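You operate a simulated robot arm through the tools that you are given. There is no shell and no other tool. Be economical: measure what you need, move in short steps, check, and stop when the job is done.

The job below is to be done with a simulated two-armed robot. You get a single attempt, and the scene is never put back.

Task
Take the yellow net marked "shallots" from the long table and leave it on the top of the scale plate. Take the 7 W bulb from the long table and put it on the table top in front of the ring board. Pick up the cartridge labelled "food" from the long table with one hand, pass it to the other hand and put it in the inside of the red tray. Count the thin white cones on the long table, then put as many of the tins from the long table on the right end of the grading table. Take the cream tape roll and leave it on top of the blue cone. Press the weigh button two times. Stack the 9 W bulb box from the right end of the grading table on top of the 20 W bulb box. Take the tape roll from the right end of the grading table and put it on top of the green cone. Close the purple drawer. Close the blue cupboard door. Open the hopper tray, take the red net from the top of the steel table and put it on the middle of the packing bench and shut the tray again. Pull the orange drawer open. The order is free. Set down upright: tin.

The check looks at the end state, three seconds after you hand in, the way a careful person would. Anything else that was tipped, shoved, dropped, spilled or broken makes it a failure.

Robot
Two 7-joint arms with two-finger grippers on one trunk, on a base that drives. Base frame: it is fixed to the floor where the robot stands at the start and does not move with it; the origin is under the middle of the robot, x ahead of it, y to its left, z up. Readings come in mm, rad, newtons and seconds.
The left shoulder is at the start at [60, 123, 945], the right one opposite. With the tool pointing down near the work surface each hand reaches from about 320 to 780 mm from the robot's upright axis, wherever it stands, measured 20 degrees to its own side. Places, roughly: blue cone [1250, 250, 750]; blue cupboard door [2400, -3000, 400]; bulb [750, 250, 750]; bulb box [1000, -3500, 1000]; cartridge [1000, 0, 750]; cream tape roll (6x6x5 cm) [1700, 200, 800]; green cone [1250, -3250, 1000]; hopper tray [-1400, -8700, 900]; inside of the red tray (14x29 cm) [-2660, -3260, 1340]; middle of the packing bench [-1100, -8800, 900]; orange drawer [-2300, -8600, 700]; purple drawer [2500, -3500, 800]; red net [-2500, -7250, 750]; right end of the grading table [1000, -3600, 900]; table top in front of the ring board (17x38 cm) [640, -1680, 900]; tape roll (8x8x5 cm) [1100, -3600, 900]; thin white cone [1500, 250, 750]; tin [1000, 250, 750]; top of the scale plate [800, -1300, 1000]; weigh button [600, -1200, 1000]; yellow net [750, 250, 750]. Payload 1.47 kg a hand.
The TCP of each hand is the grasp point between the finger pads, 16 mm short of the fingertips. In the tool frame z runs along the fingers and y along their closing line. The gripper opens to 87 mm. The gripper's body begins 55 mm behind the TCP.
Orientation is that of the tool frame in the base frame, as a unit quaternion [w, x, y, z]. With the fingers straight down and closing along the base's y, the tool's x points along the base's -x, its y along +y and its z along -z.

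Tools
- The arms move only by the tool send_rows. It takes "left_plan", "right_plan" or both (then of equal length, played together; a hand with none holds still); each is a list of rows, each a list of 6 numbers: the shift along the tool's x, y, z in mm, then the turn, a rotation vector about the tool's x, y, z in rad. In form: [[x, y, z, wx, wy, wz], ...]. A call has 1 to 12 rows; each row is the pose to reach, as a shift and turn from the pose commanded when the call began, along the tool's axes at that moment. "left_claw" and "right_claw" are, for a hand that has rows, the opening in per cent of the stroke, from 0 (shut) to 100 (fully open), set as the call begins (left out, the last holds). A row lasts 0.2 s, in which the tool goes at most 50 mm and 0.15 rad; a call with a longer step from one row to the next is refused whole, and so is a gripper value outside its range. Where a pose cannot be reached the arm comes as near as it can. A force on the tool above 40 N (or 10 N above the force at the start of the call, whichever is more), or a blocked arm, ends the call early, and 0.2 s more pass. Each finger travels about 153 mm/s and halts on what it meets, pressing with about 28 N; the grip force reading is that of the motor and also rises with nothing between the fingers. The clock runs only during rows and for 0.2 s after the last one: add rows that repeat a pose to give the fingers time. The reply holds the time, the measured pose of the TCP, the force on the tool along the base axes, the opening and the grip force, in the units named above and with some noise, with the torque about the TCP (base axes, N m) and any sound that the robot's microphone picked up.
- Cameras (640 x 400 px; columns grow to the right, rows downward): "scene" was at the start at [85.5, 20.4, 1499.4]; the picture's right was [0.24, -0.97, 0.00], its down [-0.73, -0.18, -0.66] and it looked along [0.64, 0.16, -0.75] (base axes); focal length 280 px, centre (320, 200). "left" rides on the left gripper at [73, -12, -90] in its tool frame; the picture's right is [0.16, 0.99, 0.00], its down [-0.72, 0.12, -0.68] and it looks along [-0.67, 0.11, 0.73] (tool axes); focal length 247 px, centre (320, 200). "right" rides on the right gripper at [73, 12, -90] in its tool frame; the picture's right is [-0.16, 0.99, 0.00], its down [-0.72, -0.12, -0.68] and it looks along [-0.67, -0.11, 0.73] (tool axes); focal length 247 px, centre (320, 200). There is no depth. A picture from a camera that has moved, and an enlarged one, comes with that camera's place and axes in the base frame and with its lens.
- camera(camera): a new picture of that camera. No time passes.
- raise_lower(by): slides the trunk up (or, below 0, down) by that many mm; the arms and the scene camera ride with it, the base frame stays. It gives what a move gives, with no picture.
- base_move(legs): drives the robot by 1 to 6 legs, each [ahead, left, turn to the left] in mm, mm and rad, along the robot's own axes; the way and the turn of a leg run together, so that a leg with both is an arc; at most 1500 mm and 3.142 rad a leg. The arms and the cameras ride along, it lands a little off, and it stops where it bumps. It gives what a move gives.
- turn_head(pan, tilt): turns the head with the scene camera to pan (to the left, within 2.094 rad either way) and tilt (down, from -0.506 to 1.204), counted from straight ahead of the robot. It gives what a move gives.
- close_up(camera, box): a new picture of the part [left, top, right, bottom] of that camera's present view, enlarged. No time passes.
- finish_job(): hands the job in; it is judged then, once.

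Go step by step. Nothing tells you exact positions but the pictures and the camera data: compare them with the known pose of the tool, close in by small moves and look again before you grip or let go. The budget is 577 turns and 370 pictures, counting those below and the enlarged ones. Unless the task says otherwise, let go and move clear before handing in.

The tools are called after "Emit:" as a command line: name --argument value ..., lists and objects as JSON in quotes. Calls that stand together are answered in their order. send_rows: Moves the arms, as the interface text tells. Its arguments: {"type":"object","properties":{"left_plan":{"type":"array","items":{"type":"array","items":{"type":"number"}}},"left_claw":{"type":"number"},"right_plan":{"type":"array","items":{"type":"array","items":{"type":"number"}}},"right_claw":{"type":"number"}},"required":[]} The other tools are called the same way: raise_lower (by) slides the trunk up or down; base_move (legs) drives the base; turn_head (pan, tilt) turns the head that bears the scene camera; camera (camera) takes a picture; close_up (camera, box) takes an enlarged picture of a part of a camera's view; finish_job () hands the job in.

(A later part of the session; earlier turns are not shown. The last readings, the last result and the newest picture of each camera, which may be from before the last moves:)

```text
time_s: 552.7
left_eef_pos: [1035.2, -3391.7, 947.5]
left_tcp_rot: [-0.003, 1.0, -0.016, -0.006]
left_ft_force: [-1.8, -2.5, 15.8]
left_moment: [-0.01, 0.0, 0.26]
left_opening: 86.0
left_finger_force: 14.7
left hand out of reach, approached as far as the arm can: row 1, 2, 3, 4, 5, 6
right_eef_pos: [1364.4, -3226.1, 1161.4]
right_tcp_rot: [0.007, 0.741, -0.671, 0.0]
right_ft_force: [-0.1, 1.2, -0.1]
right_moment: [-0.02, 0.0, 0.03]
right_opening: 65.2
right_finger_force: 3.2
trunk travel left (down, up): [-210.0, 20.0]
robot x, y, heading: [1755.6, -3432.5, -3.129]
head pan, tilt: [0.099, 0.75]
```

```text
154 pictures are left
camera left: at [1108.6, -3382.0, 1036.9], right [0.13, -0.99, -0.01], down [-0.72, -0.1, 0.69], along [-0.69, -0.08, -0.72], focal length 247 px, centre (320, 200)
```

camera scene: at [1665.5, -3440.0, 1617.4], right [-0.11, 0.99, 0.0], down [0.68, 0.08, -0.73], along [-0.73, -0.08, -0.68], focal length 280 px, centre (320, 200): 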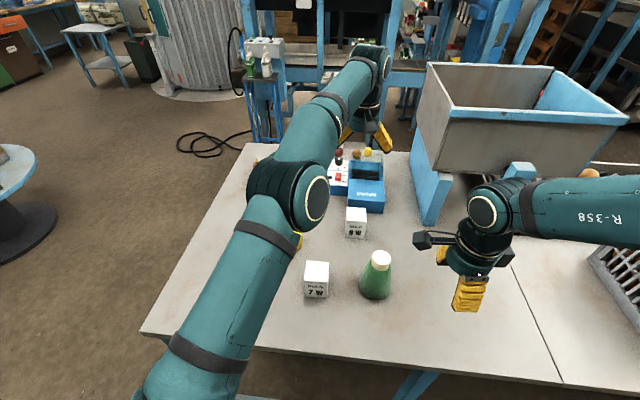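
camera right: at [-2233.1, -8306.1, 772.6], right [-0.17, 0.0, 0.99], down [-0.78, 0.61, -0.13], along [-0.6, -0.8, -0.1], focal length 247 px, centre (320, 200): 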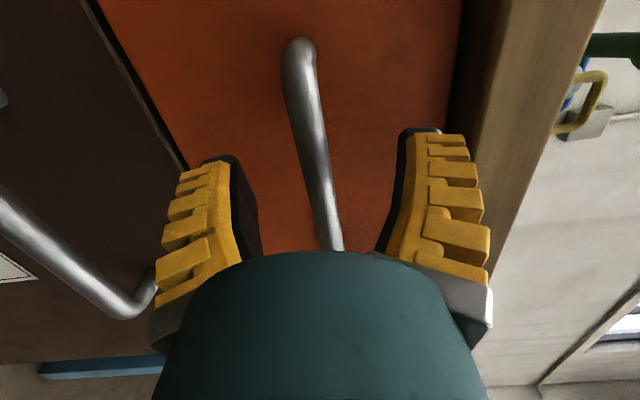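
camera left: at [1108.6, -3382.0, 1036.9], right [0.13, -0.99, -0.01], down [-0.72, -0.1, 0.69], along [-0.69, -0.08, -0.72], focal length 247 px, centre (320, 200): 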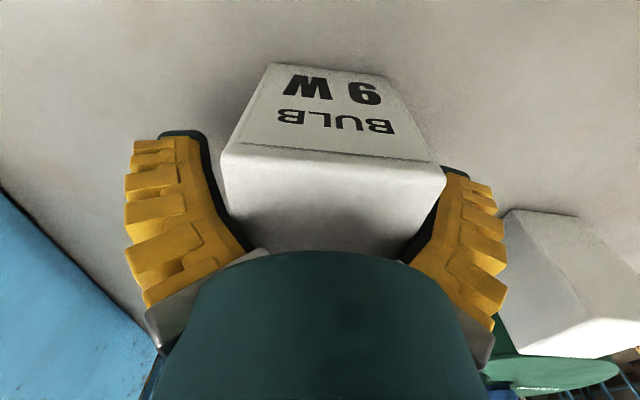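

A finger rubs the box (it's slightly off to −y and turned). I shift 8 mm toward −y and relieve.

Emit:
send_rows --left_plan '[[0, 3, -4, 0, 0, 0], [0, 8, -8, 0, 0, 0], [0, 8, -8, 0, 0, 0]]'

Emit:
camera --camera "left"

Emit:
close_up --camera "scene" --box '[300, 150, 420, 260]'

```text
time_s: 553.5
left_eef_pos: [1031.7, -3399.0, 951.5]
left_tcp_rot: [-0.002, 1.0, -0.018, -0.005]
left_ft_force: [0.4, -0.4, 0.8]
left_moment: [0.01, 0.01, 0.01]
left_opening: 87.6
left_finger_force: 0.0
right_eef_pos: [1363.8, -3226.7, 1159.6]
right_tcp_rot: [0.008, 0.742, -0.671, 0.0]
right_ft_force: [0.3, -0.5, -0.2]
right_moment: [-0.01, 0.0, 0.04]
right_opening: 65.6
right_finger_force: 3.2
trunk travel left (down, up): [-210.0, 20.0]
robot x, y, heading: [1757.9, -3430.7, -3.129]
head pan, tilt: [0.099, 0.75]
```

```text
153 pictures are left
camera left: at [1105.2, -3388.9, 1041.5], right [0.12, -0.99, -0.01], down [-0.72, -0.09, 0.69], along [-0.68, -0.08, -0.73], focal length 247 px, centre (320, 200)
```

left: 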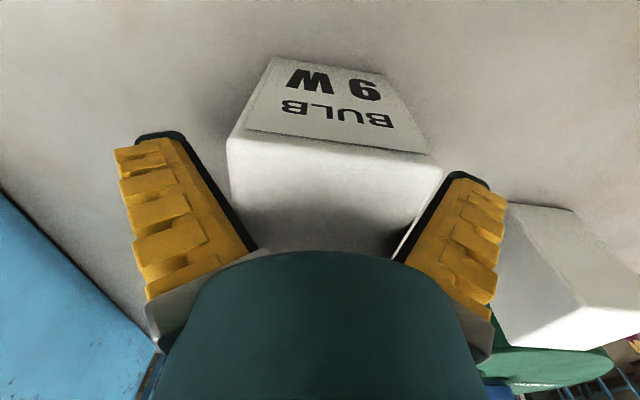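

```text
3.64 times, centred on (360, 205) of scene
camera zoom: at [1663.9, -3438.9, 1617.2], right [-0.11, 0.99, 0.0], down [0.68, 0.08, -0.73], along [-0.73, -0.08, -0.68], focal length 1017 px, centre (174, 182)
```

zoom: 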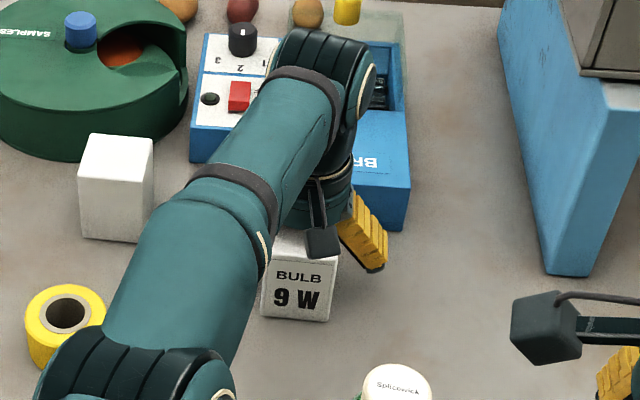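

Clear again. Slight rotation to match the box, then close.

Emit:
send_rows --left_plan '[[4, 0, 2, 0, 0, 0.05], [8, 0, 5, 0, 0, 0.1], [8, 0, 7, 0, 0, 0.1]]'

Emit:
send_rows --left_plan '[[0, 0, 0, 0, 0, 0], [0, 0, 0, 0, 0, 0], [0, 0, 0, 0, 0, 0]]' --left_claw 0

Emit:
camera --camera "left"

```text
time_s: 554.3
left_eef_pos: [1033.8, -3395.5, 947.3]
left_tcp_rot: [-0.003, 0.998, -0.067, -0.008]
left_ft_force: [-3.0, -2.8, 20.5]
left_moment: [-0.09, -0.08, 0.1]
left_opening: 90.0
left_finger_force: 8.4
left hand out of reach, approached as far as the arm can: row 1, 2, 3
right_eef_pos: [1366.3, -3227.2, 1161.1]
right_tcp_rot: [0.007, 0.742, -0.671, 0.0]
right_ft_force: [0.0, -0.5, 0.3]
right_moment: [-0.02, 0.01, 0.02]
right_opening: 65.3
right_finger_force: 2.7
trunk travel left (down, up): [-210.0, 20.0]
robot x, y, heading: [1751.0, -3432.9, -3.132]
head pan, tilt: [0.099, 0.75]
```

```text
time_s: 555.1
left_eef_pos: [1033.5, -3396.7, 947.2]
left_tcp_rot: [-0.003, 0.998, -0.067, -0.008]
left_ft_force: [-5.4, -3.3, 28.3]
left_moment: [-0.69, -0.02, -0.02]
left_opening: 70.9
left_finger_force: 27.5
right_eef_pos: [1366.7, -3226.8, 1161.2]
right_tcp_rot: [0.008, 0.742, -0.671, -0.002]
right_ft_force: [0.0, -0.6, 0.0]
right_moment: [-0.03, -0.03, 0.01]
right_opening: 65.5
right_finger_force: 3.5
trunk travel left (down, up): [-210.0, 20.0]
robot x, y, heading: [1755.7, -3431.6, -3.127]
head pan, tilt: [0.099, 0.75]
```

```text
151 pictures are left
camera left: at [1108.0, -3394.3, 1036.0], right [0.03, -1.0, -0.01], down [-0.72, -0.02, 0.69], along [-0.69, -0.01, -0.72], focal length 247 px, centre (320, 200)
```

left: 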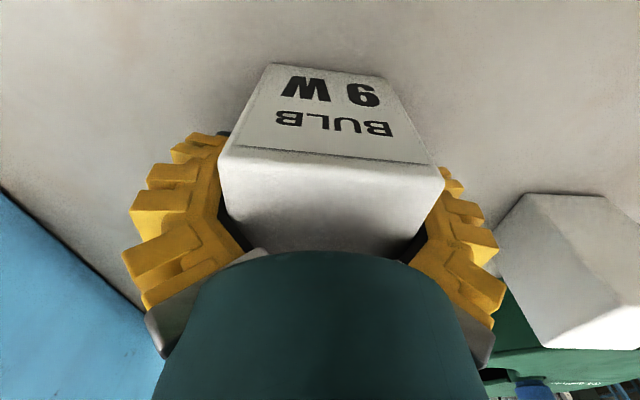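

The palm touched the box top, so the boxes are ~100 mm tall. It's gripped; lifting.

Emit:
send_rows --left_plan '[[0, 0, -15, 0, 0, 0], [0, 0, -40, 0, 0, 0], [0, 0, -80, 0, 0, 0], [0, 0, -120, 0, 0, 0], [0, 0, -160, 0, 0, 0], [5, 0, -190, 0, 0, 0]]'

Emit:
camera --camera "left"

Emit:
close_up --camera "scene" --box '[230, 100, 420, 270]'

```text
time_s: 556.5
left_eef_pos: [1038.8, -3397.4, 1132.8]
left_tcp_rot: [-0.003, 0.998, -0.067, -0.006]
left_ft_force: [0.3, 0.1, -0.5]
left_moment: [0.01, 0.02, -0.01]
left_opening: 69.5
left_finger_force: 27.6
left hand out of reach, approached as far as the arm can: row 3, 4
right_eef_pos: [1364.7, -3227.7, 1159.9]
right_tcp_rot: [0.006, 0.741, -0.671, 0.0]
right_ft_force: [0.9, -0.1, -0.4]
right_moment: [0.0, -0.05, -0.02]
right_opening: 65.3
right_finger_force: 3.3
trunk travel left (down, up): [-210.0, 20.0]
robot x, y, heading: [1755.7, -3433.0, -3.126]
head pan, tilt: [0.099, 0.75]
```

```text
150 pictures are left
camera left: at [1112.8, -3395.7, 1222.3], right [0.02, -1.0, -0.01], down [-0.73, -0.02, 0.69], along [-0.69, -0.01, -0.73], focal length 247 px, centre (320, 200)
```

left: 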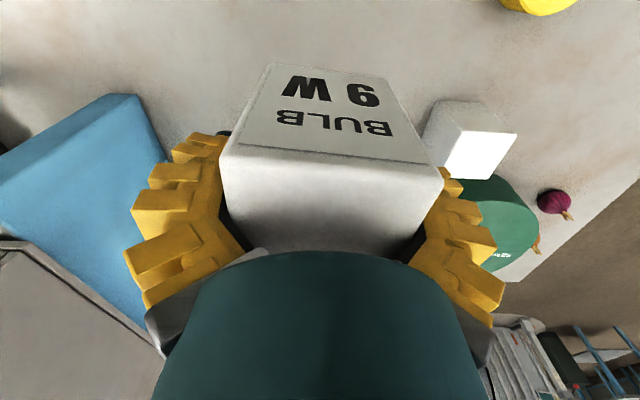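

```text
2.35 times, centred on (325, 185) of scene
camera zoom: at [1664.3, -3439.2, 1617.3], right [-0.11, 0.99, 0.0], down [0.68, 0.08, -0.73], along [-0.73, -0.08, -0.68], focal length 658 px, centre (308, 235)
```

zoom: 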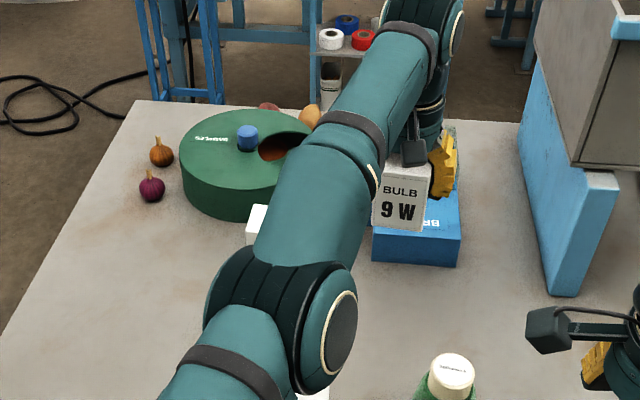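

Moving a touch closer and carrying the box over the third box.

Emit:
base_move --legs '[[20, 0, 0]]'

Emit:
raise_lower --by 20

Emit:
send_rows --left_plan '[[-4, 29, 0, 0, 0, 0], [-8, 58, 0, 0, 0, 0], [-12, 87, 0, 0, 0, 0], [-16, 116, 0, 0, 0, 0], [-20, 145, 0, 0, 0, 0], [-24, 174, 0, 0, 0, 0], [-24, 174, 0, 0, 0, 0]]'

Emit:
camera --camera "left"

Emit:
camera --camera "scene"

```text
time_s: 557.2
left_eef_pos: [1020.4, -3397.1, 1132.4]
left_tcp_rot: [-0.003, 0.998, -0.067, -0.005]
left_ft_force: [-0.5, -0.1, -1.9]
left_moment: [-0.01, -0.04, 0.01]
left_opening: 69.5
left_finger_force: 28.1
right_eef_pos: [1345.1, -3225.8, 1160.5]
right_tcp_rot: [0.007, 0.742, -0.671, 0.0]
right_ft_force: [-0.2, -0.2, -0.5]
right_moment: [0.02, -0.04, -0.04]
right_opening: 65.5
right_finger_force: 3.5
trunk travel left (down, up): [-210.0, 20.0]
robot x, y, heading: [1738.1, -3430.6, -3.126]
head pan, tilt: [0.099, 0.75]
```

```text
time_s: 557.9
left_eef_pos: [1017.5, -3397.4, 1151.2]
left_tcp_rot: [-0.003, 0.998, -0.067, -0.005]
left_ft_force: [-1.3, 0.7, -0.8]
left_moment: [-0.03, 0.0, 0.04]
left_opening: 69.2
left_finger_force: 27.9
right_eef_pos: [1343.7, -3226.2, 1180.6]
right_tcp_rot: [0.007, 0.741, -0.671, 0.001]
right_ft_force: [0.2, -0.5, -0.4]
right_moment: [0.01, -0.05, 0.0]
right_opening: 65.2
right_finger_force: 2.9
trunk travel left (down, up): [-230.0, 0.0]
robot x, y, heading: [1738.0, -3430.7, -3.131]
head pan, tilt: [0.099, 0.75]
```

```text
time_s: 559.5
left_eef_pos: [984.7, -3564.4, 1149.2]
left_tcp_rot: [-0.003, 0.998, -0.067, -0.005]
left_ft_force: [-0.1, 0.2, -0.7]
left_moment: [0.02, 0.01, -0.02]
left_opening: 69.4
left_finger_force: 28.3
left hand out of reach, approached as far as the arm can: row 5, 6, 7
right_eef_pos: [1344.9, -3224.7, 1179.8]
right_tcp_rot: [0.007, 0.742, -0.671, 0.0]
right_ft_force: [0.6, 0.2, -0.3]
right_moment: [0.01, 0.0, 0.01]
right_opening: 65.4
right_finger_force: 3.3
trunk travel left (down, up): [-230.0, 0.0]
robot x, y, heading: [1735.4, -3429.3, -3.129]
head pan, tilt: [0.099, 0.75]
```

```text
148 pictures are left
camera left: at [1057.5, -3562.9, 1238.9], right [0.02, -1.0, -0.01], down [-0.73, -0.02, 0.69], along [-0.69, -0.01, -0.73], focal length 247 px, centre (320, 200)
```

left: 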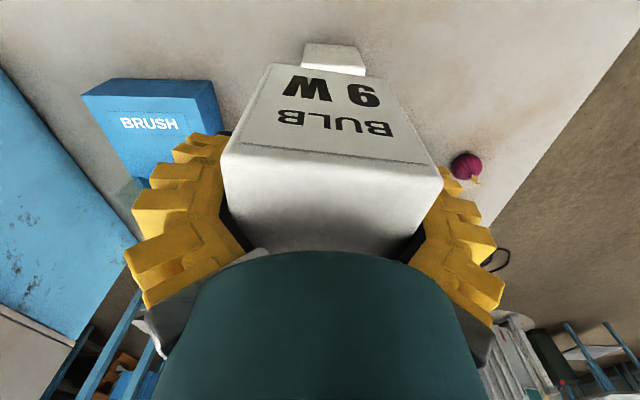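

```text
147 pictures are left
camera scene: at [1643.7, -3438.6, 1637.2], right [-0.11, 0.99, 0.0], down [0.68, 0.08, -0.73], along [-0.73, -0.08, -0.68], focal length 280 px, centre (320, 200)
```

scene: 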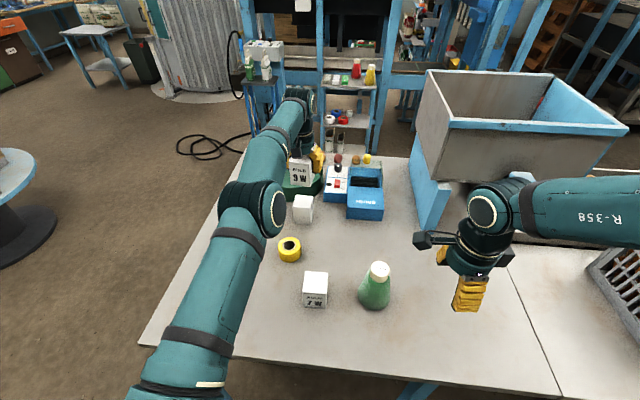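

Emit:
close_up --camera "scene" --box '[250, 140, 350, 250]'

Emit:
close_up --camera "left" --box '[220, 20, 460, 200]'

```text
3.64 times, centred on (300, 195) of scene
camera zoom: at [1643.7, -3438.6, 1637.2], right [-0.11, 0.99, 0.0], down [0.68, 0.08, -0.73], along [-0.73, -0.08, -0.68], focal length 1017 px, centre (393, 218)
```

zoom: 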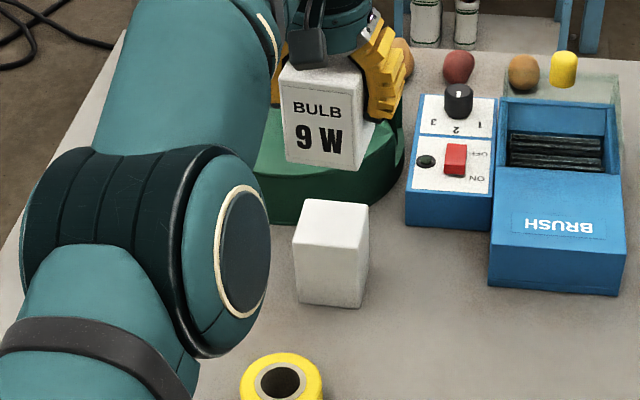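

```text
2.22 times, centred on (340, 110) of left
camera zoom: at [1057.5, -3562.9, 1238.9], right [0.02, -1.0, -0.01], down [-0.73, -0.02, 0.69], along [-0.69, -0.01, -0.73], focal length 549 px, centre (276, 400)
```

zoom: 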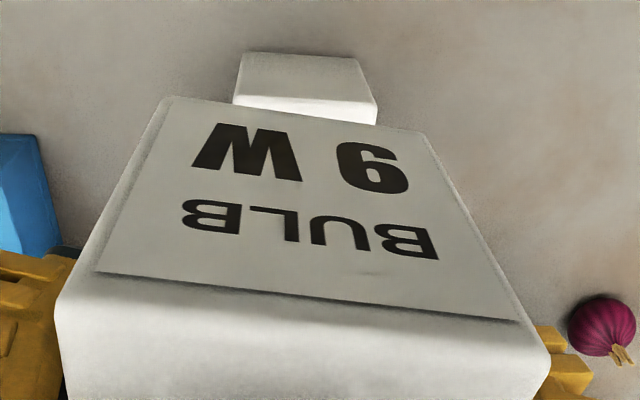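

Third box centre ≈ (960, −3574), top ≈ z 990. The 9 W box must go ~29 mm further; lowering first extends my reach.

Emit:
send_rows --left_plan '[[0, 0, 20, 0, 0, 0], [0, 2, 45, 0, 0, 0], [-3, 5, 70, 0, 0, 0], [-6, 7, 80, 0, 0, 0], [-10, 7, 82, 0, 0, 0], [-13, 7, 84, 0, 0, 0]]'

Emit:
close_up --camera "left" --box '[220, 20, 460, 200]'

Emit:
close_up --camera "scene" --box '[250, 140, 350, 250]'

```text
time_s: 560.9
left_eef_pos: [975.0, -3569.8, 1068.1]
left_tcp_rot: [-0.003, 0.998, -0.067, -0.005]
left_ft_force: [0.2, 0.2, -0.9]
left_moment: [0.02, 0.02, -0.01]
left_opening: 68.8
left_finger_force: 27.8
left hand out of reach, approached as far as the arm can: row 6
right_eef_pos: [1346.0, -3226.5, 1179.9]
right_tcp_rot: [0.006, 0.741, -0.671, -0.001]
right_ft_force: [1.6, 0.5, -0.6]
right_moment: [0.02, -0.05, 0.01]
right_opening: 65.2
right_finger_force: 3.6
trunk travel left (down, up): [-230.0, 0.0]
robot x, y, heading: [1734.6, -3432.5, -3.129]
head pan, tilt: [0.099, 0.75]
```

```text
2.22 times, centred on (340, 110) of left
camera zoom: at [1048.9, -3568.9, 1157.4], right [0.02, -1.0, -0.01], down [-0.73, -0.02, 0.69], along [-0.69, -0.01, -0.73], focal length 549 px, centre (276, 400)
```

zoom: 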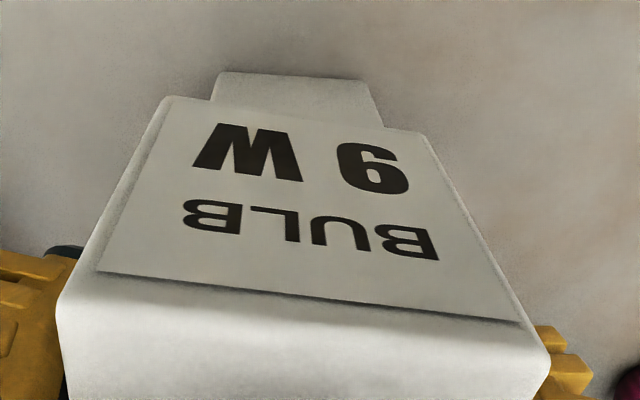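

```text
3.64 times, centred on (300, 195) of scene
camera zoom: at [1644.2, -3439.5, 1637.2], right [-0.11, 0.99, 0.0], down [0.68, 0.08, -0.73], along [-0.73, -0.08, -0.68], focal length 1017 px, centre (393, 218)
```

zoom: 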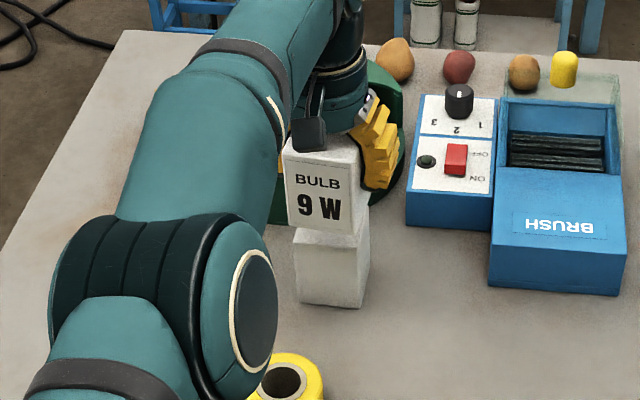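

I'm at the arm's limit, 15 mm short. A small 16 mm forward drive brings the box over the third one.

Emit:
base_move --legs '[[16, 0, 0]]'

Emit:
close_up --camera "scene" --box '[250, 140, 350, 250]'

Emit:
close_up --camera "left" --box '[220, 20, 460, 200]'

```text
time_s: 561.7
left_eef_pos: [960.9, -3570.9, 1069.0]
left_tcp_rot: [-0.003, 0.998, -0.066, -0.006]
left_ft_force: [0.2, -0.5, -0.3]
left_moment: [-0.01, 0.0, 0.02]
left_opening: 68.7
left_finger_force: 27.7
right_eef_pos: [1330.0, -3226.8, 1181.5]
right_tcp_rot: [0.006, 0.741, -0.671, 0.0]
right_ft_force: [-0.8, -0.2, 0.3]
right_moment: [0.02, 0.02, -0.02]
right_opening: 65.4
right_finger_force: 3.7
trunk travel left (down, up): [-230.0, 0.0]
robot x, y, heading: [1727.0, -3432.3, -3.13]
head pan, tilt: [0.099, 0.75]
```

```text
3.64 times, centred on (300, 195) of scene
camera zoom: at [1629.0, -3439.5, 1637.3], right [-0.11, 0.99, 0.0], down [0.68, 0.08, -0.73], along [-0.73, -0.08, -0.68], focal length 1017 px, centre (393, 218)
```

zoom: 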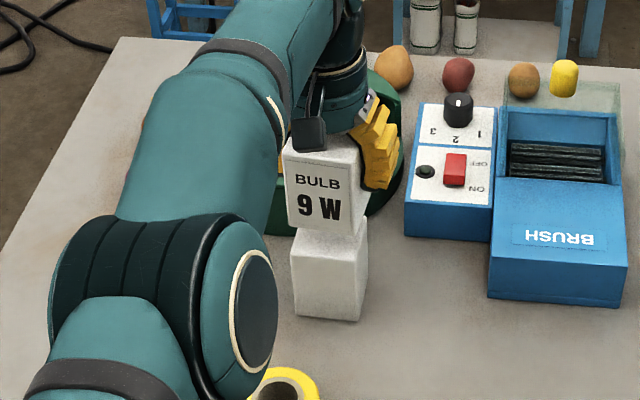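

```text
2.22 times, centred on (340, 110) of left
camera zoom: at [1033.6, -3568.9, 1157.9], right [0.02, -1.0, -0.01], down [-0.73, -0.02, 0.69], along [-0.69, -0.01, -0.73], focal length 549 px, centre (276, 400)
```

zoom: 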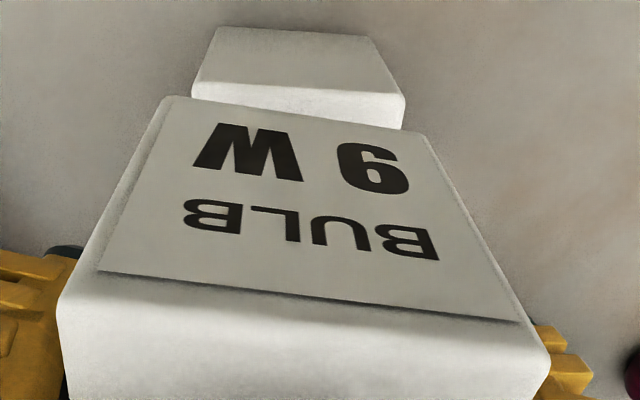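

Well aligned now (offset ~4 mm). Lowering.

Emit:
send_rows --left_plan '[[0, 0, 10, 0, 0, 0], [0, 0, 20, 0, 0, 0], [0, 0, 26, 0, 0, 0], [0, 0, 30, 0, 0, 0]]'

Emit:
close_up --camera "scene" --box '[250, 140, 350, 250]'

```text
time_s: 562.7
left_eef_pos: [960.2, -3570.5, 1039.2]
left_tcp_rot: [-0.003, 0.998, -0.067, -0.005]
left_ft_force: [-0.6, -0.4, -0.6]
left_moment: [0.0, -0.03, -0.02]
left_opening: 68.7
left_finger_force: 27.9
right_eef_pos: [1328.5, -3226.1, 1179.3]
right_tcp_rot: [0.007, 0.741, -0.671, 0.0]
right_ft_force: [-0.4, -0.8, -0.4]
right_moment: [0.0, 0.04, 0.02]
right_opening: 65.5
right_finger_force: 3.0
trunk travel left (down, up): [-230.0, 0.0]
robot x, y, heading: [1722.0, -3433.2, -3.132]
head pan, tilt: [0.099, 0.75]
```

```text
3.64 times, centred on (300, 195) of scene
camera zoom: at [1628.4, -3439.6, 1637.2], right [-0.11, 0.99, 0.0], down [0.68, 0.08, -0.73], along [-0.73, -0.08, -0.68], focal length 1017 px, centre (393, 218)
```

zoom: 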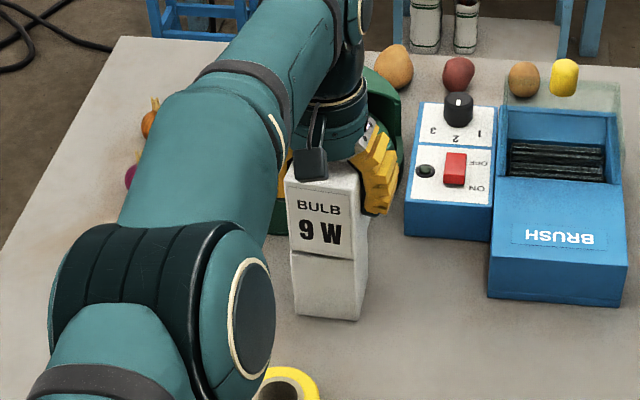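

Emit:
send_rows --left_plan '[[0, 0, 2, 0, 0, 0], [0, 0, 4, 0, 0, 0], [0, 0, 5, 0, 0, 0]]'

```text
time_s: 563.5
left_eef_pos: [958.8, -3571.1, 1033.4]
left_tcp_rot: [-0.004, 0.998, -0.067, -0.005]
left_ft_force: [-0.4, -0.5, 0.1]
left_moment: [-0.06, 0.08, 0.02]
left_opening: 68.6
left_finger_force: 28.5
right_eef_pos: [1328.7, -3227.9, 1179.3]
right_tcp_rot: [0.006, 0.741, -0.671, 0.0]
right_ft_force: [0.5, 0.0, -1.1]
right_moment: [0.0, 0.01, 0.0]
right_opening: 65.5
right_finger_force: 3.3
trunk travel left (down, up): [-230.0, 0.0]
robot x, y, heading: [1719.7, -3432.1, -3.133]
head pan, tilt: [0.099, 0.75]
```

Emit:
send_rows --left_plan '[[0, 0, 1, 0, 0, 0], [0, 0, 2, 0, 0, 0], [0, 0, 3, 0, 0, 0]]'

Emit:
close_up --camera "scene" --box '[270, 170, 330, 240]'

```text
time_s: 564.3
left_eef_pos: [958.1, -3570.8, 1032.8]
left_tcp_rot: [-0.002, 0.998, -0.068, -0.007]
left_ft_force: [0.4, -1.0, 14.4]
left_moment: [-0.27, -0.21, 0.02]
left_opening: 68.7
left_finger_force: 27.8
right_eef_pos: [1330.0, -3226.4, 1181.4]
right_tcp_rot: [0.007, 0.741, -0.672, -0.001]
right_ft_force: [0.2, -1.1, 0.7]
right_moment: [0.0, -0.03, -0.02]
right_opening: 65.7
right_finger_force: 3.1
trunk travel left (down, up): [-230.0, 0.0]
robot x, y, heading: [1724.3, -3434.6, -3.134]
head pan, tilt: [0.099, 0.75]
```

```text
5.71 times, centred on (300, 205) of scene
camera zoom: at [1630.5, -3439.3, 1637.5], right [-0.11, 0.99, 0.0], down [0.68, 0.08, -0.73], along [-0.73, -0.08, -0.68], focal length 1598 px, centre (434, 171)
```

zoom: 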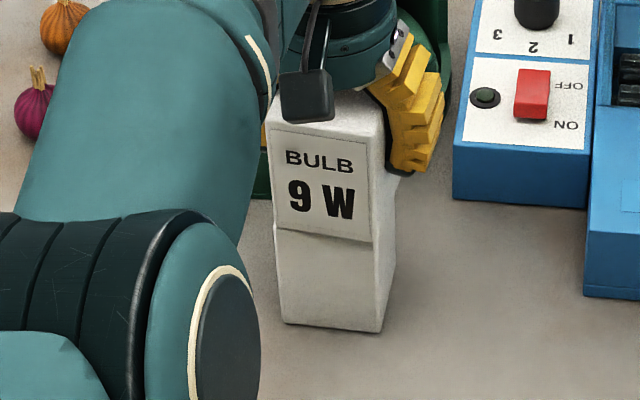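

Contact. Opening and rising straight up.

Emit:
send_rows --left_plan '[[0, 0, -1, 0, 0, 0], [0, 0, -1, 0, 0, 0], [0, 0, -1, 0, 0, 0]]' --left_claw 100

Emit:
send_rows --left_plan '[[0, 0, -15, 0, 0, 0], [0, 0, -35, 0, 0, 0], [0, 0, -60, 0, 0, 0], [0, 0, -90, 0, 0, 0], [10, 0, -120, 0, 0, 0], [30, 0, -150, 0, 0, 0], [60, 0, -170, 0, 0, 0]]'

Emit:
camera --camera "left"

Emit:
camera --camera "scene"

```text
time_s: 565.1
left_eef_pos: [960.0, -3569.6, 1032.4]
left_tcp_rot: [-0.004, 0.998, -0.067, -0.006]
left_ft_force: [-1.9, 0.3, 12.5]
left_moment: [-0.06, -0.07, 0.0]
left_opening: 84.4
left_finger_force: 14.2
right_eef_pos: [1331.4, -3225.9, 1180.7]
right_tcp_rot: [0.006, 0.741, -0.672, -0.001]
right_ft_force: [-0.3, -0.3, 0.0]
right_moment: [-0.02, 0.02, 0.0]
right_opening: 65.2
right_finger_force: 3.4
trunk travel left (down, up): [-230.0, 0.0]
robot x, y, heading: [1722.3, -3434.1, -3.128]
head pan, tilt: [0.099, 0.75]
```

```text
time_s: 566.7
left_eef_pos: [983.0, -3579.6, 1211.1]
left_tcp_rot: [-0.003, 0.998, -0.067, -0.005]
left_ft_force: [-0.7, 0.6, 0.0]
left_moment: [-0.02, -0.02, -0.02]
left_opening: 87.1
left_finger_force: 0.0
left hand out of reach, approached as far as the arm can: row 4, 6, 7
right_eef_pos: [1329.4, -3228.2, 1180.9]
right_tcp_rot: [0.006, 0.741, -0.671, 0.001]
right_ft_force: [-0.4, 1.2, -0.3]
right_moment: [0.03, -0.04, 0.01]
right_opening: 65.4
right_finger_force: 3.8
trunk travel left (down, up): [-230.0, 0.0]
robot x, y, heading: [1721.7, -3430.6, -3.133]
head pan, tilt: [0.099, 0.75]
```

```text
138 pictures are left
camera left: at [1056.8, -3577.7, 1300.3], right [0.02, -1.0, -0.01], down [-0.73, -0.02, 0.69], along [-0.69, -0.01, -0.73], focal length 247 px, centre (320, 200)
```

left: 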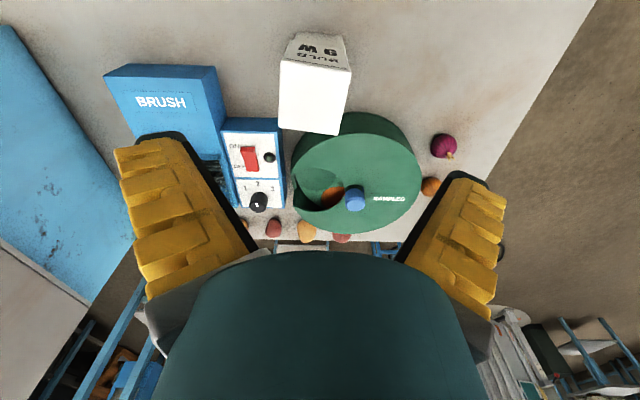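

```text
137 pictures are left
camera scene: at [1629.1, -3439.6, 1637.3], right [-0.11, 0.99, 0.0], down [0.68, 0.08, -0.73], along [-0.73, -0.08, -0.68], focal length 280 px, centre (320, 200)
```

scene: 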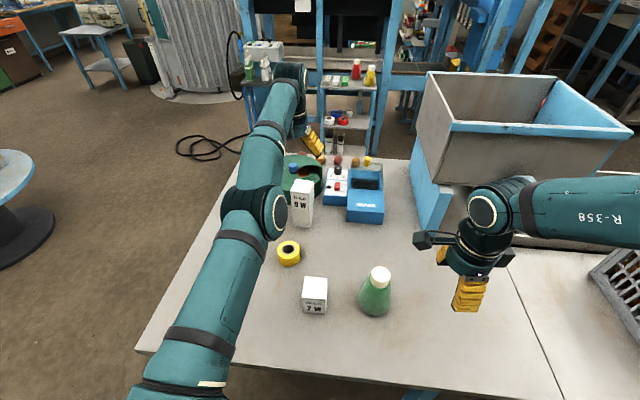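

The 9 W box is stacked. Now the yellow tape roll at about (1113, −3594): left hand goes above it.

Emit:
send_rows --left_plan '[[15, 0, 0, 0, 0, 0], [30, 0, 0, 0, 0, 0], [50, 0, 0, 0, 0, 0], [70, -2, 0, 0, 0, 0], [90, -3, 0, 0, 0, 0], [98, -4, 0, 0, 0, 0], [98, -4, 30, 0, 0, 0], [98, -4, 60, 0, 0, 0], [98, -4, 90, 0, 0, 0], [98, -4, 110, 0, 0, 0], [98, -4, 110, 0, 0, 0]]'

Emit:
camera --camera "left"

```text
time_s: 569.1
left_eef_pos: [964.5, -3580.1, 1115.4]
left_tcp_rot: [-0.003, 0.998, -0.067, -0.004]
left_ft_force: [-0.7, 0.7, 0.5]
left_moment: [0.01, 0.02, -0.02]
left_opening: 87.1
left_finger_force: 0.0
left hand out of reach, approached as far as the arm can: row 1, 2, 3, 4, 5, 6, 7, 8, 9, 10, 11
right_eef_pos: [1330.3, -3226.7, 1180.2]
right_tcp_rot: [0.007, 0.741, -0.671, 0.0]
right_ft_force: [-0.6, 0.3, -0.8]
right_moment: [0.0, -0.01, 0.02]
right_opening: 65.4
right_finger_force: 3.9
trunk travel left (down, up): [-230.0, 0.0]
robot x, y, heading: [1721.7, -3431.8, -3.13]
head pan, tilt: [0.099, 0.75]
```

```text
136 pictures are left
camera left: at [1039.3, -3578.2, 1205.0], right [0.02, -1.0, -0.01], down [-0.73, -0.02, 0.69], along [-0.69, -0.01, -0.73], focal length 247 px, centre (320, 200)
```

left: 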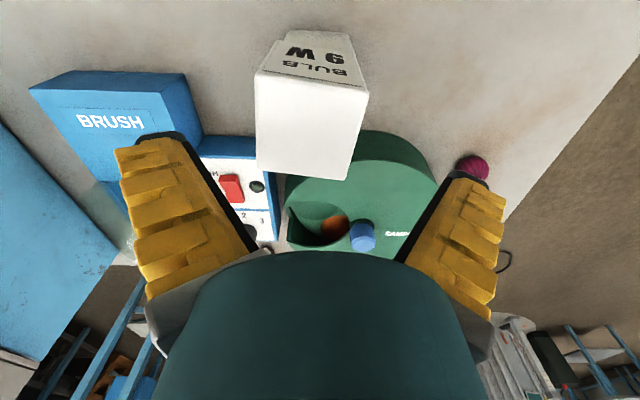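

The arm is stuck stretched straight above the stack. I rise first, then try to fold it back.

Emit:
send_rows --left_plan '[[0, 0, -40, 0, 0, 0], [0, 0, -80, 0, 0, 0], [0, 0, -120, 0, 0, 0], [0, 0, -160, 0, 0, 0], [0, 0, -200, 0, 0, 0]]'

Emit:
send_rows --left_plan '[[0, 0, 0, 0, 0, -0.1], [30, 0, 0, 0, 0, -0.2], [60, 0, 0, 0, 0, -0.2], [60, 0, 0, 0, 0, -0.2], [60, 0, 0, 0, 0, -0.2]]'

```text
time_s: 570.3
left_eef_pos: [1008.1, -3585.8, 1295.6]
left_tcp_rot: [-0.003, 0.998, -0.067, -0.005]
left_ft_force: [0.3, 0.3, 0.2]
left_moment: [-0.01, -0.01, -0.01]
left_opening: 86.8
left_finger_force: 0.2
left hand out of reach, approached as far as the arm can: row 2, 3, 4, 5
right_eef_pos: [1330.5, -3226.6, 1180.8]
right_tcp_rot: [0.007, 0.742, -0.671, 0.0]
right_ft_force: [0.3, 0.0, 0.1]
right_moment: [-0.02, 0.01, 0.01]
right_opening: 65.1
right_finger_force: 3.2
trunk travel left (down, up): [-230.0, 0.0]
robot x, y, heading: [1720.9, -3430.5, -3.128]
head pan, tilt: [0.099, 0.75]
```

```text
time_s: 571.5
left_eef_pos: [1068.1, -3592.8, 1293.3]
left_tcp_rot: [-0.003, 0.999, 0.034, -0.005]
left_ft_force: [-0.6, 0.5, -1.3]
left_moment: [0.0, 0.03, -0.02]
left_opening: 87.1
left_finger_force: 0.0
right_eef_pos: [1329.8, -3225.8, 1180.9]
right_tcp_rot: [0.007, 0.741, -0.672, 0.0]
right_ft_force: [0.0, 0.8, 0.0]
right_moment: [-0.01, 0.02, 0.01]
right_opening: 65.5
right_finger_force: 3.2
trunk travel left (down, up): [-230.0, 0.0]
robot x, y, heading: [1724.0, -3433.9, -3.127]
head pan, tilt: [0.099, 0.75]
```

It folds again. Continuing to above the roll.

Emit:
send_rows --left_plan '[[20, 1, 0, 0, 0, 0], [45, 3, 0, 0, 0, 0], [45, 3, 40, 0, 0, 0], [45, 3, 80, 0, 0, 0], [45, 3, 120, 0, 0, 0], [45, 3, 160, 0, 0, 0], [45, 3, 160, 0, 0, 0]]'

Emit:
camera --camera "left"

Emit:
camera --camera "scene"

```text
time_s: 573.1
left_eef_pos: [1111.3, -3592.9, 1129.9]
left_tcp_rot: [-0.003, 0.999, 0.033, -0.006]
left_ft_force: [0.3, 0.2, -0.5]
left_moment: [0.01, 0.01, 0.01]
left_opening: 87.1
left_finger_force: 0.0
right_eef_pos: [1330.4, -3226.0, 1179.9]
right_tcp_rot: [0.007, 0.741, -0.671, 0.0]
right_ft_force: [-0.3, 0.4, 0.1]
right_moment: [0.02, 0.0, 0.03]
right_opening: 65.4
right_finger_force: 3.3
trunk travel left (down, up): [-230.0, 0.0]
robot x, y, heading: [1719.9, -3431.9, -3.124]
head pan, tilt: [0.099, 0.75]
```

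```text
135 pictures are left
camera left: at [1184.0, -3576.4, 1219.7], right [0.22, -0.97, -0.01], down [-0.71, -0.17, 0.69], along [-0.67, -0.15, -0.73], focal length 247 px, centre (320, 200)
```

left: 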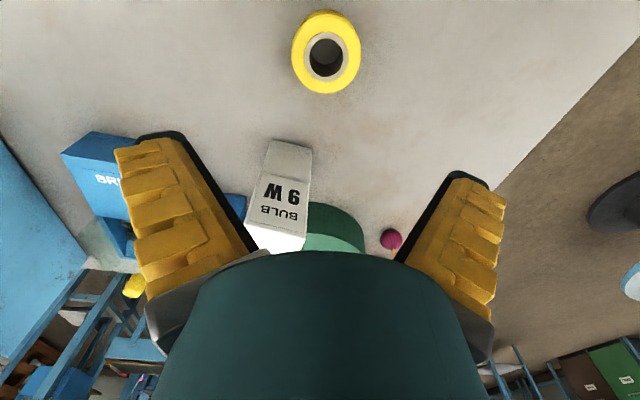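

```text
134 pictures are left
camera scene: at [1629.5, -3439.5, 1637.3], right [-0.11, 0.99, 0.0], down [0.68, 0.08, -0.73], along [-0.73, -0.08, -0.68], focal length 280 px, centre (320, 200)
```

scene: 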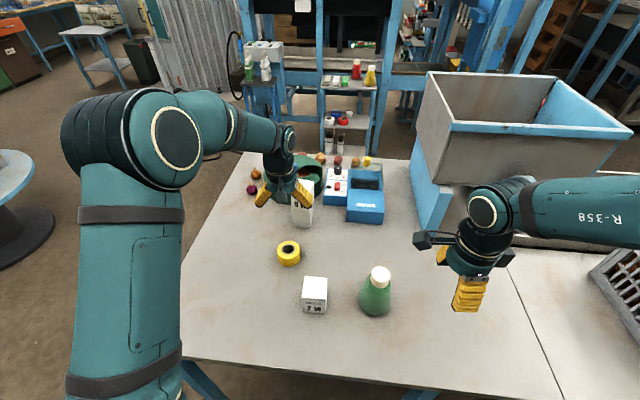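

Emit:
send_rows --left_plan '[[13, 2, 30, 0, 0, 0], [13, 2, 60, 0, 0, 0], [13, 2, 90, 0, 0, 0], [13, 2, 120, 0, 0, 0], [13, 2, 120, 0, 0, 0]]'

Emit:
camera --camera "left"

```text
time_s: 574.3
left_eef_pos: [1120.7, -3594.0, 1010.9]
left_tcp_rot: [-0.003, 0.999, 0.033, -0.005]
left_ft_force: [-0.5, 0.7, -0.5]
left_moment: [0.03, 0.0, 0.02]
left_opening: 86.8
left_finger_force: 0.1
right_eef_pos: [1329.7, -3226.9, 1180.3]
right_tcp_rot: [0.007, 0.741, -0.671, -0.001]
right_ft_force: [-0.1, 0.2, 0.9]
right_moment: [-0.01, 0.0, 0.01]
right_opening: 65.4
right_finger_force: 2.5
trunk travel left (down, up): [-230.0, 0.0]
robot x, y, heading: [1723.5, -3432.6, -3.134]
head pan, tilt: [0.099, 0.75]
```

```text
133 pictures are left
camera left: at [1193.3, -3577.3, 1099.9], right [0.22, -0.97, -0.01], down [-0.71, -0.17, 0.69], along [-0.67, -0.15, -0.73], focal length 247 px, centre (320, 200)
```

left: 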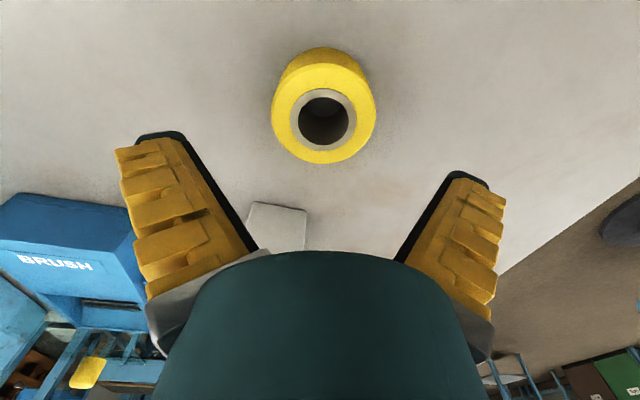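

Roll top ≈ z 937, diameter ≈ 71 mm; well centred. Descending and gripping.

Emit:
send_rows --left_plan '[[0, 2, 30, 0, 0, 0], [0, 2, 60, 0, 0, 0], [0, 2, 80, 0, 0, 0], [0, 2, 94, 0, 0, 0], [0, 2, 94, 0, 0, 0]]'

Emit:
camera --camera "left"

```text
time_s: 575.5
left_eef_pos: [1120.4, -3594.3, 917.6]
left_tcp_rot: [-0.004, 0.999, 0.033, -0.005]
left_ft_force: [0.0, 0.1, 0.5]
left_moment: [0.01, -0.05, 0.01]
left_opening: 87.0
left_finger_force: 0.1
right_eef_pos: [1328.8, -3226.3, 1180.4]
right_tcp_rot: [0.007, 0.742, -0.671, 0.0]
right_ft_force: [-0.5, 0.3, -0.8]
right_moment: [-0.02, -0.01, 0.03]
right_opening: 65.4
right_finger_force: 3.8
trunk travel left (down, up): [-230.0, 0.0]
robot x, y, heading: [1721.9, -3434.1, -3.127]
head pan, tilt: [0.099, 0.75]
```

```text
132 pictures are left
camera left: at [1192.8, -3577.9, 1006.8], right [0.22, -0.97, -0.01], down [-0.71, -0.17, 0.69], along [-0.67, -0.15, -0.73], focal length 247 px, centre (320, 200)
```

left: 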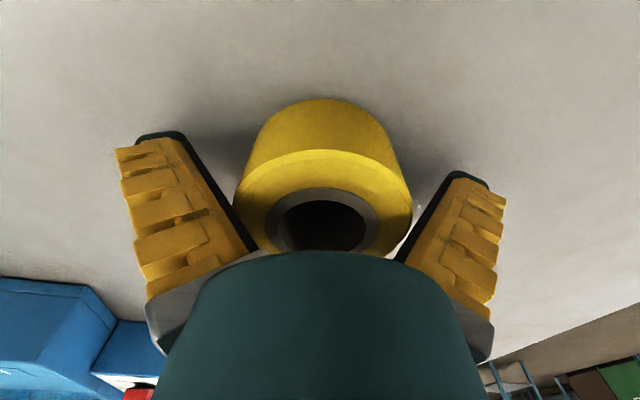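

Emit:
send_rows --left_plan '[[0, 0, 0, 0, 0, 0], [0, 0, 0, 0, 0, 0], [0, 0, 0, 0, 0, 0]]' --left_claw 0

Emit:
send_rows --left_plan '[[0, 0, -15, 0, 0, 0], [0, 0, -40, 0, 0, 0], [0, 0, -80, 0, 0, 0], [0, 0, -120, 0, 0, 0], [0, 0, -160, 0, 0, 0], [0, 0, -200, 0, 0, 0], [0, 0, -240, 0, 0, 0]]'

Emit:
camera --camera "left"

Emit:
close_up --camera "scene" --box '[230, 150, 420, 330]'

```text
time_s: 576.3
left_eef_pos: [1120.6, -3593.4, 917.4]
left_tcp_rot: [-0.003, 0.999, 0.033, -0.004]
left_ft_force: [-0.4, -0.3, 3.7]
left_moment: [-0.02, 0.03, -0.03]
left_opening: 79.1
left_finger_force: 27.4
right_eef_pos: [1329.6, -3226.3, 1179.8]
right_tcp_rot: [0.007, 0.741, -0.671, -0.001]
right_ft_force: [1.2, 0.2, 0.2]
right_moment: [0.05, 0.0, -0.02]
right_opening: 65.2
right_finger_force: 3.7
trunk travel left (down, up): [-230.0, 0.0]
robot x, y, heading: [1718.7, -3435.5, -3.13]
head pan, tilt: [0.099, 0.75]
```

```text
time_s: 577.9
left_eef_pos: [1124.5, -3595.8, 1157.8]
left_tcp_rot: [-0.002, 0.999, 0.032, -0.006]
left_ft_force: [0.6, -0.6, -0.9]
left_moment: [-0.01, 0.0, -0.03]
left_opening: 78.4
left_finger_force: 28.5
right_eef_pos: [1329.7, -3226.4, 1179.7]
right_tcp_rot: [0.007, 0.741, -0.671, -0.001]
right_ft_force: [-0.2, 0.6, 0.6]
right_moment: [-0.04, 0.05, -0.03]
right_opening: 65.4
right_finger_force: 3.4
trunk travel left (down, up): [-230.0, 0.0]
robot x, y, heading: [1726.3, -3431.6, -3.129]
head pan, tilt: [0.099, 0.75]
```

```text
131 pictures are left
camera left: at [1196.3, -3579.3, 1248.3], right [0.22, -0.97, -0.01], down [-0.71, -0.17, 0.69], along [-0.67, -0.15, -0.73], focal length 247 px, centre (320, 200)
```

left: 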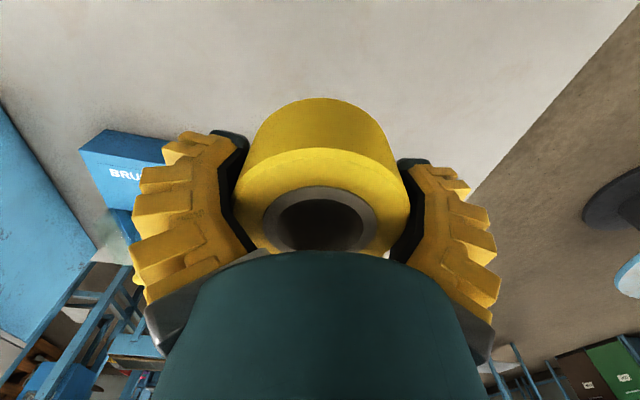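

```text
2.22 times, centred on (325, 240) of scene
camera zoom: at [1629.7, -3439.5, 1637.3], right [-0.11, 0.99, 0.0], down [0.68, 0.08, -0.73], along [-0.73, -0.08, -0.68], focal length 621 px, centre (309, 111)
```

zoom: 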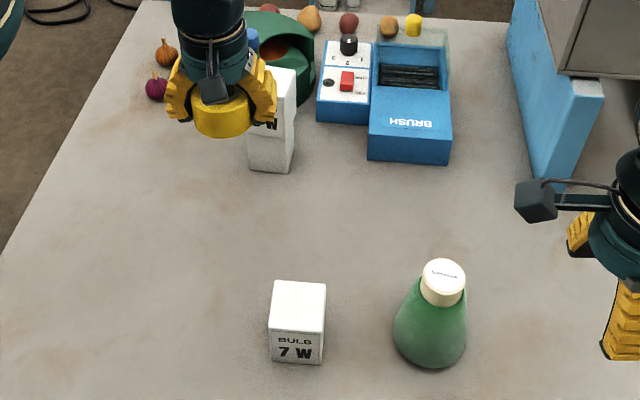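

Roll held. I move the right hand away and swing the roll over the green cone (cap ≈ (1238, −3336)).

Emit:
send_rows --right_plan '[[-15, -30, 0, 0, 0, 0], [-30, -60, 0, 0, 0, 0], [-45, -90, 0, 0, 0, 0], [-59, -116, 0, 0, 0, 0]]'

Emit:
send_rows --left_plan '[[12, -22, -20, 0, 0, 0], [24, -44, -20, 0, 0, 0], [36, -66, -20, 0, 0, 0], [48, -88, -20, 0, 0, 0], [60, -110, -20, 0, 0, 0], [72, -132, -20, 0, 0, 0], [84, -154, -20, 0, 0, 0], [96, -176, -20, 0, 0, 0], [108, -198, -20, 0, 0, 0], [120, -220, -20, 0, 0, 0], [131, -235, -20, 0, 0, 0], [131, -235, -20, 0, 0, 0]]'

Emit:
camera --camera "left"

Emit:
camera --camera "scene"

```text
time_s: 578.9
left_eef_pos: [1125.2, -3595.4, 1158.1]
left_tcp_rot: [-0.003, 0.999, 0.032, -0.005]
left_ft_force: [0.9, 0.3, -0.6]
left_moment: [-0.01, 0.02, -0.02]
left_opening: 78.0
left_finger_force: 27.9
right_eef_pos: [1441.2, -3157.8, 1177.8]
right_tcp_rot: [0.007, 0.741, -0.671, 0.0]
right_ft_force: [-0.6, 0.7, 0.3]
right_moment: [0.0, 0.02, 0.02]
right_opening: 65.1
right_finger_force: 3.1
trunk travel left (down, up): [-230.0, 0.0]
robot x, y, heading: [1721.6, -3435.8, -3.132]
head pan, tilt: [0.099, 0.75]
```

```text
time_s: 581.5
left_eef_pos: [1241.3, -3353.6, 1180.1]
left_tcp_rot: [-0.004, 0.999, 0.033, -0.006]
left_ft_force: [-0.4, 0.2, -0.7]
left_moment: [0.01, -0.03, 0.02]
left_opening: 77.8
left_finger_force: 28.4
right_eef_pos: [1439.8, -3157.7, 1177.5]
right_tcp_rot: [0.007, 0.742, -0.671, 0.0]
right_ft_force: [-0.2, -0.7, 0.1]
right_moment: [0.01, -0.01, -0.02]
right_opening: 65.4
right_finger_force: 3.0
trunk travel left (down, up): [-230.0, 0.0]
robot x, y, heading: [1725.1, -3432.7, -3.128]
head pan, tilt: [0.099, 0.75]
```

```text
129 pictures are left
camera left: at [1312.6, -3337.1, 1268.6], right [0.22, -0.97, -0.01], down [-0.71, -0.17, 0.69], along [-0.67, -0.15, -0.73], focal length 247 px, centre (320, 200)
```

left: 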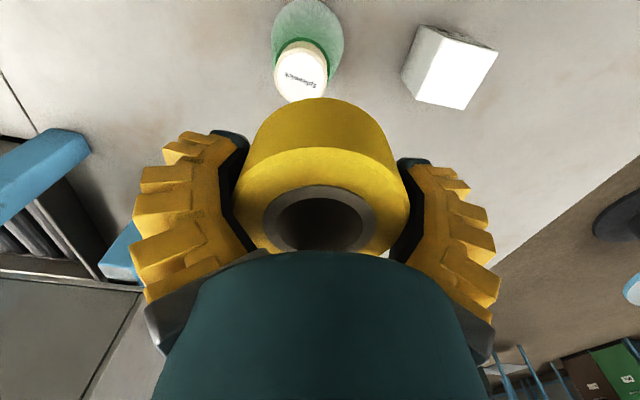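

```text
128 pictures are left
camera scene: at [1628.5, -3439.9, 1637.2], right [-0.11, 0.99, 0.0], down [0.68, 0.08, -0.73], along [-0.73, -0.08, -0.68], focal length 280 px, centre (320, 200)
```

scene: 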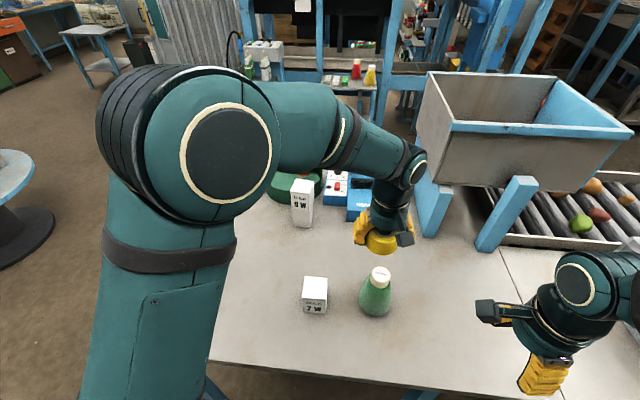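

Emit:
close_up --camera "scene" --box '[340, 210, 430, 325]'

Emit:
close_up --camera "left" --box '[220, 0, 420, 260]'

```text
3.48 times, centred on (385, 268) of scene
camera zoom: at [1628.5, -3439.9, 1637.2], right [-0.11, 0.99, 0.0], down [0.68, 0.08, -0.73], along [-0.73, -0.08, -0.68], focal length 972 px, centre (94, -35)
```

zoom: 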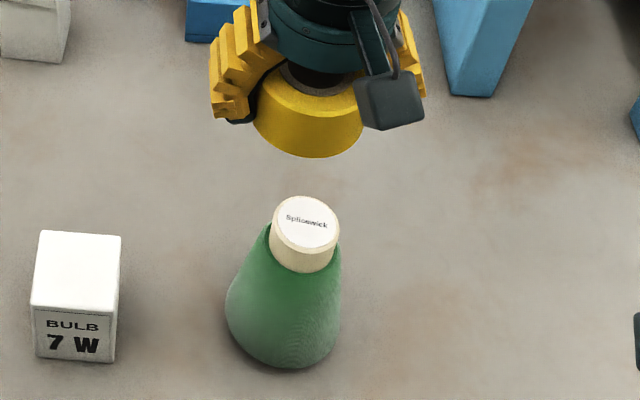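

```text
1.54 times, centred on (320, 130) of left
camera zoom: at [1312.6, -3337.1, 1268.6], right [0.22, -0.97, -0.01], down [-0.71, -0.17, 0.69], along [-0.67, -0.15, -0.73], focal length 380 px, centre (320, 308)
```

zoom: 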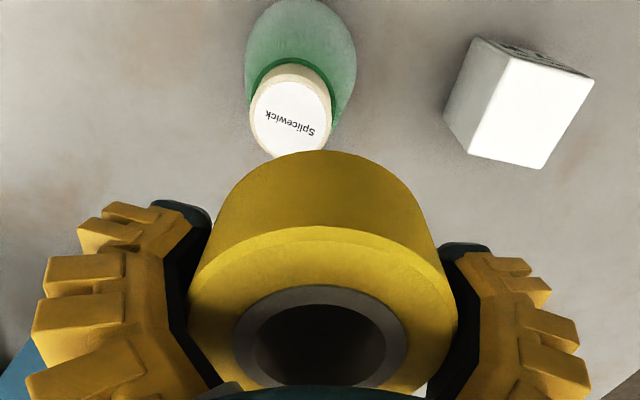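

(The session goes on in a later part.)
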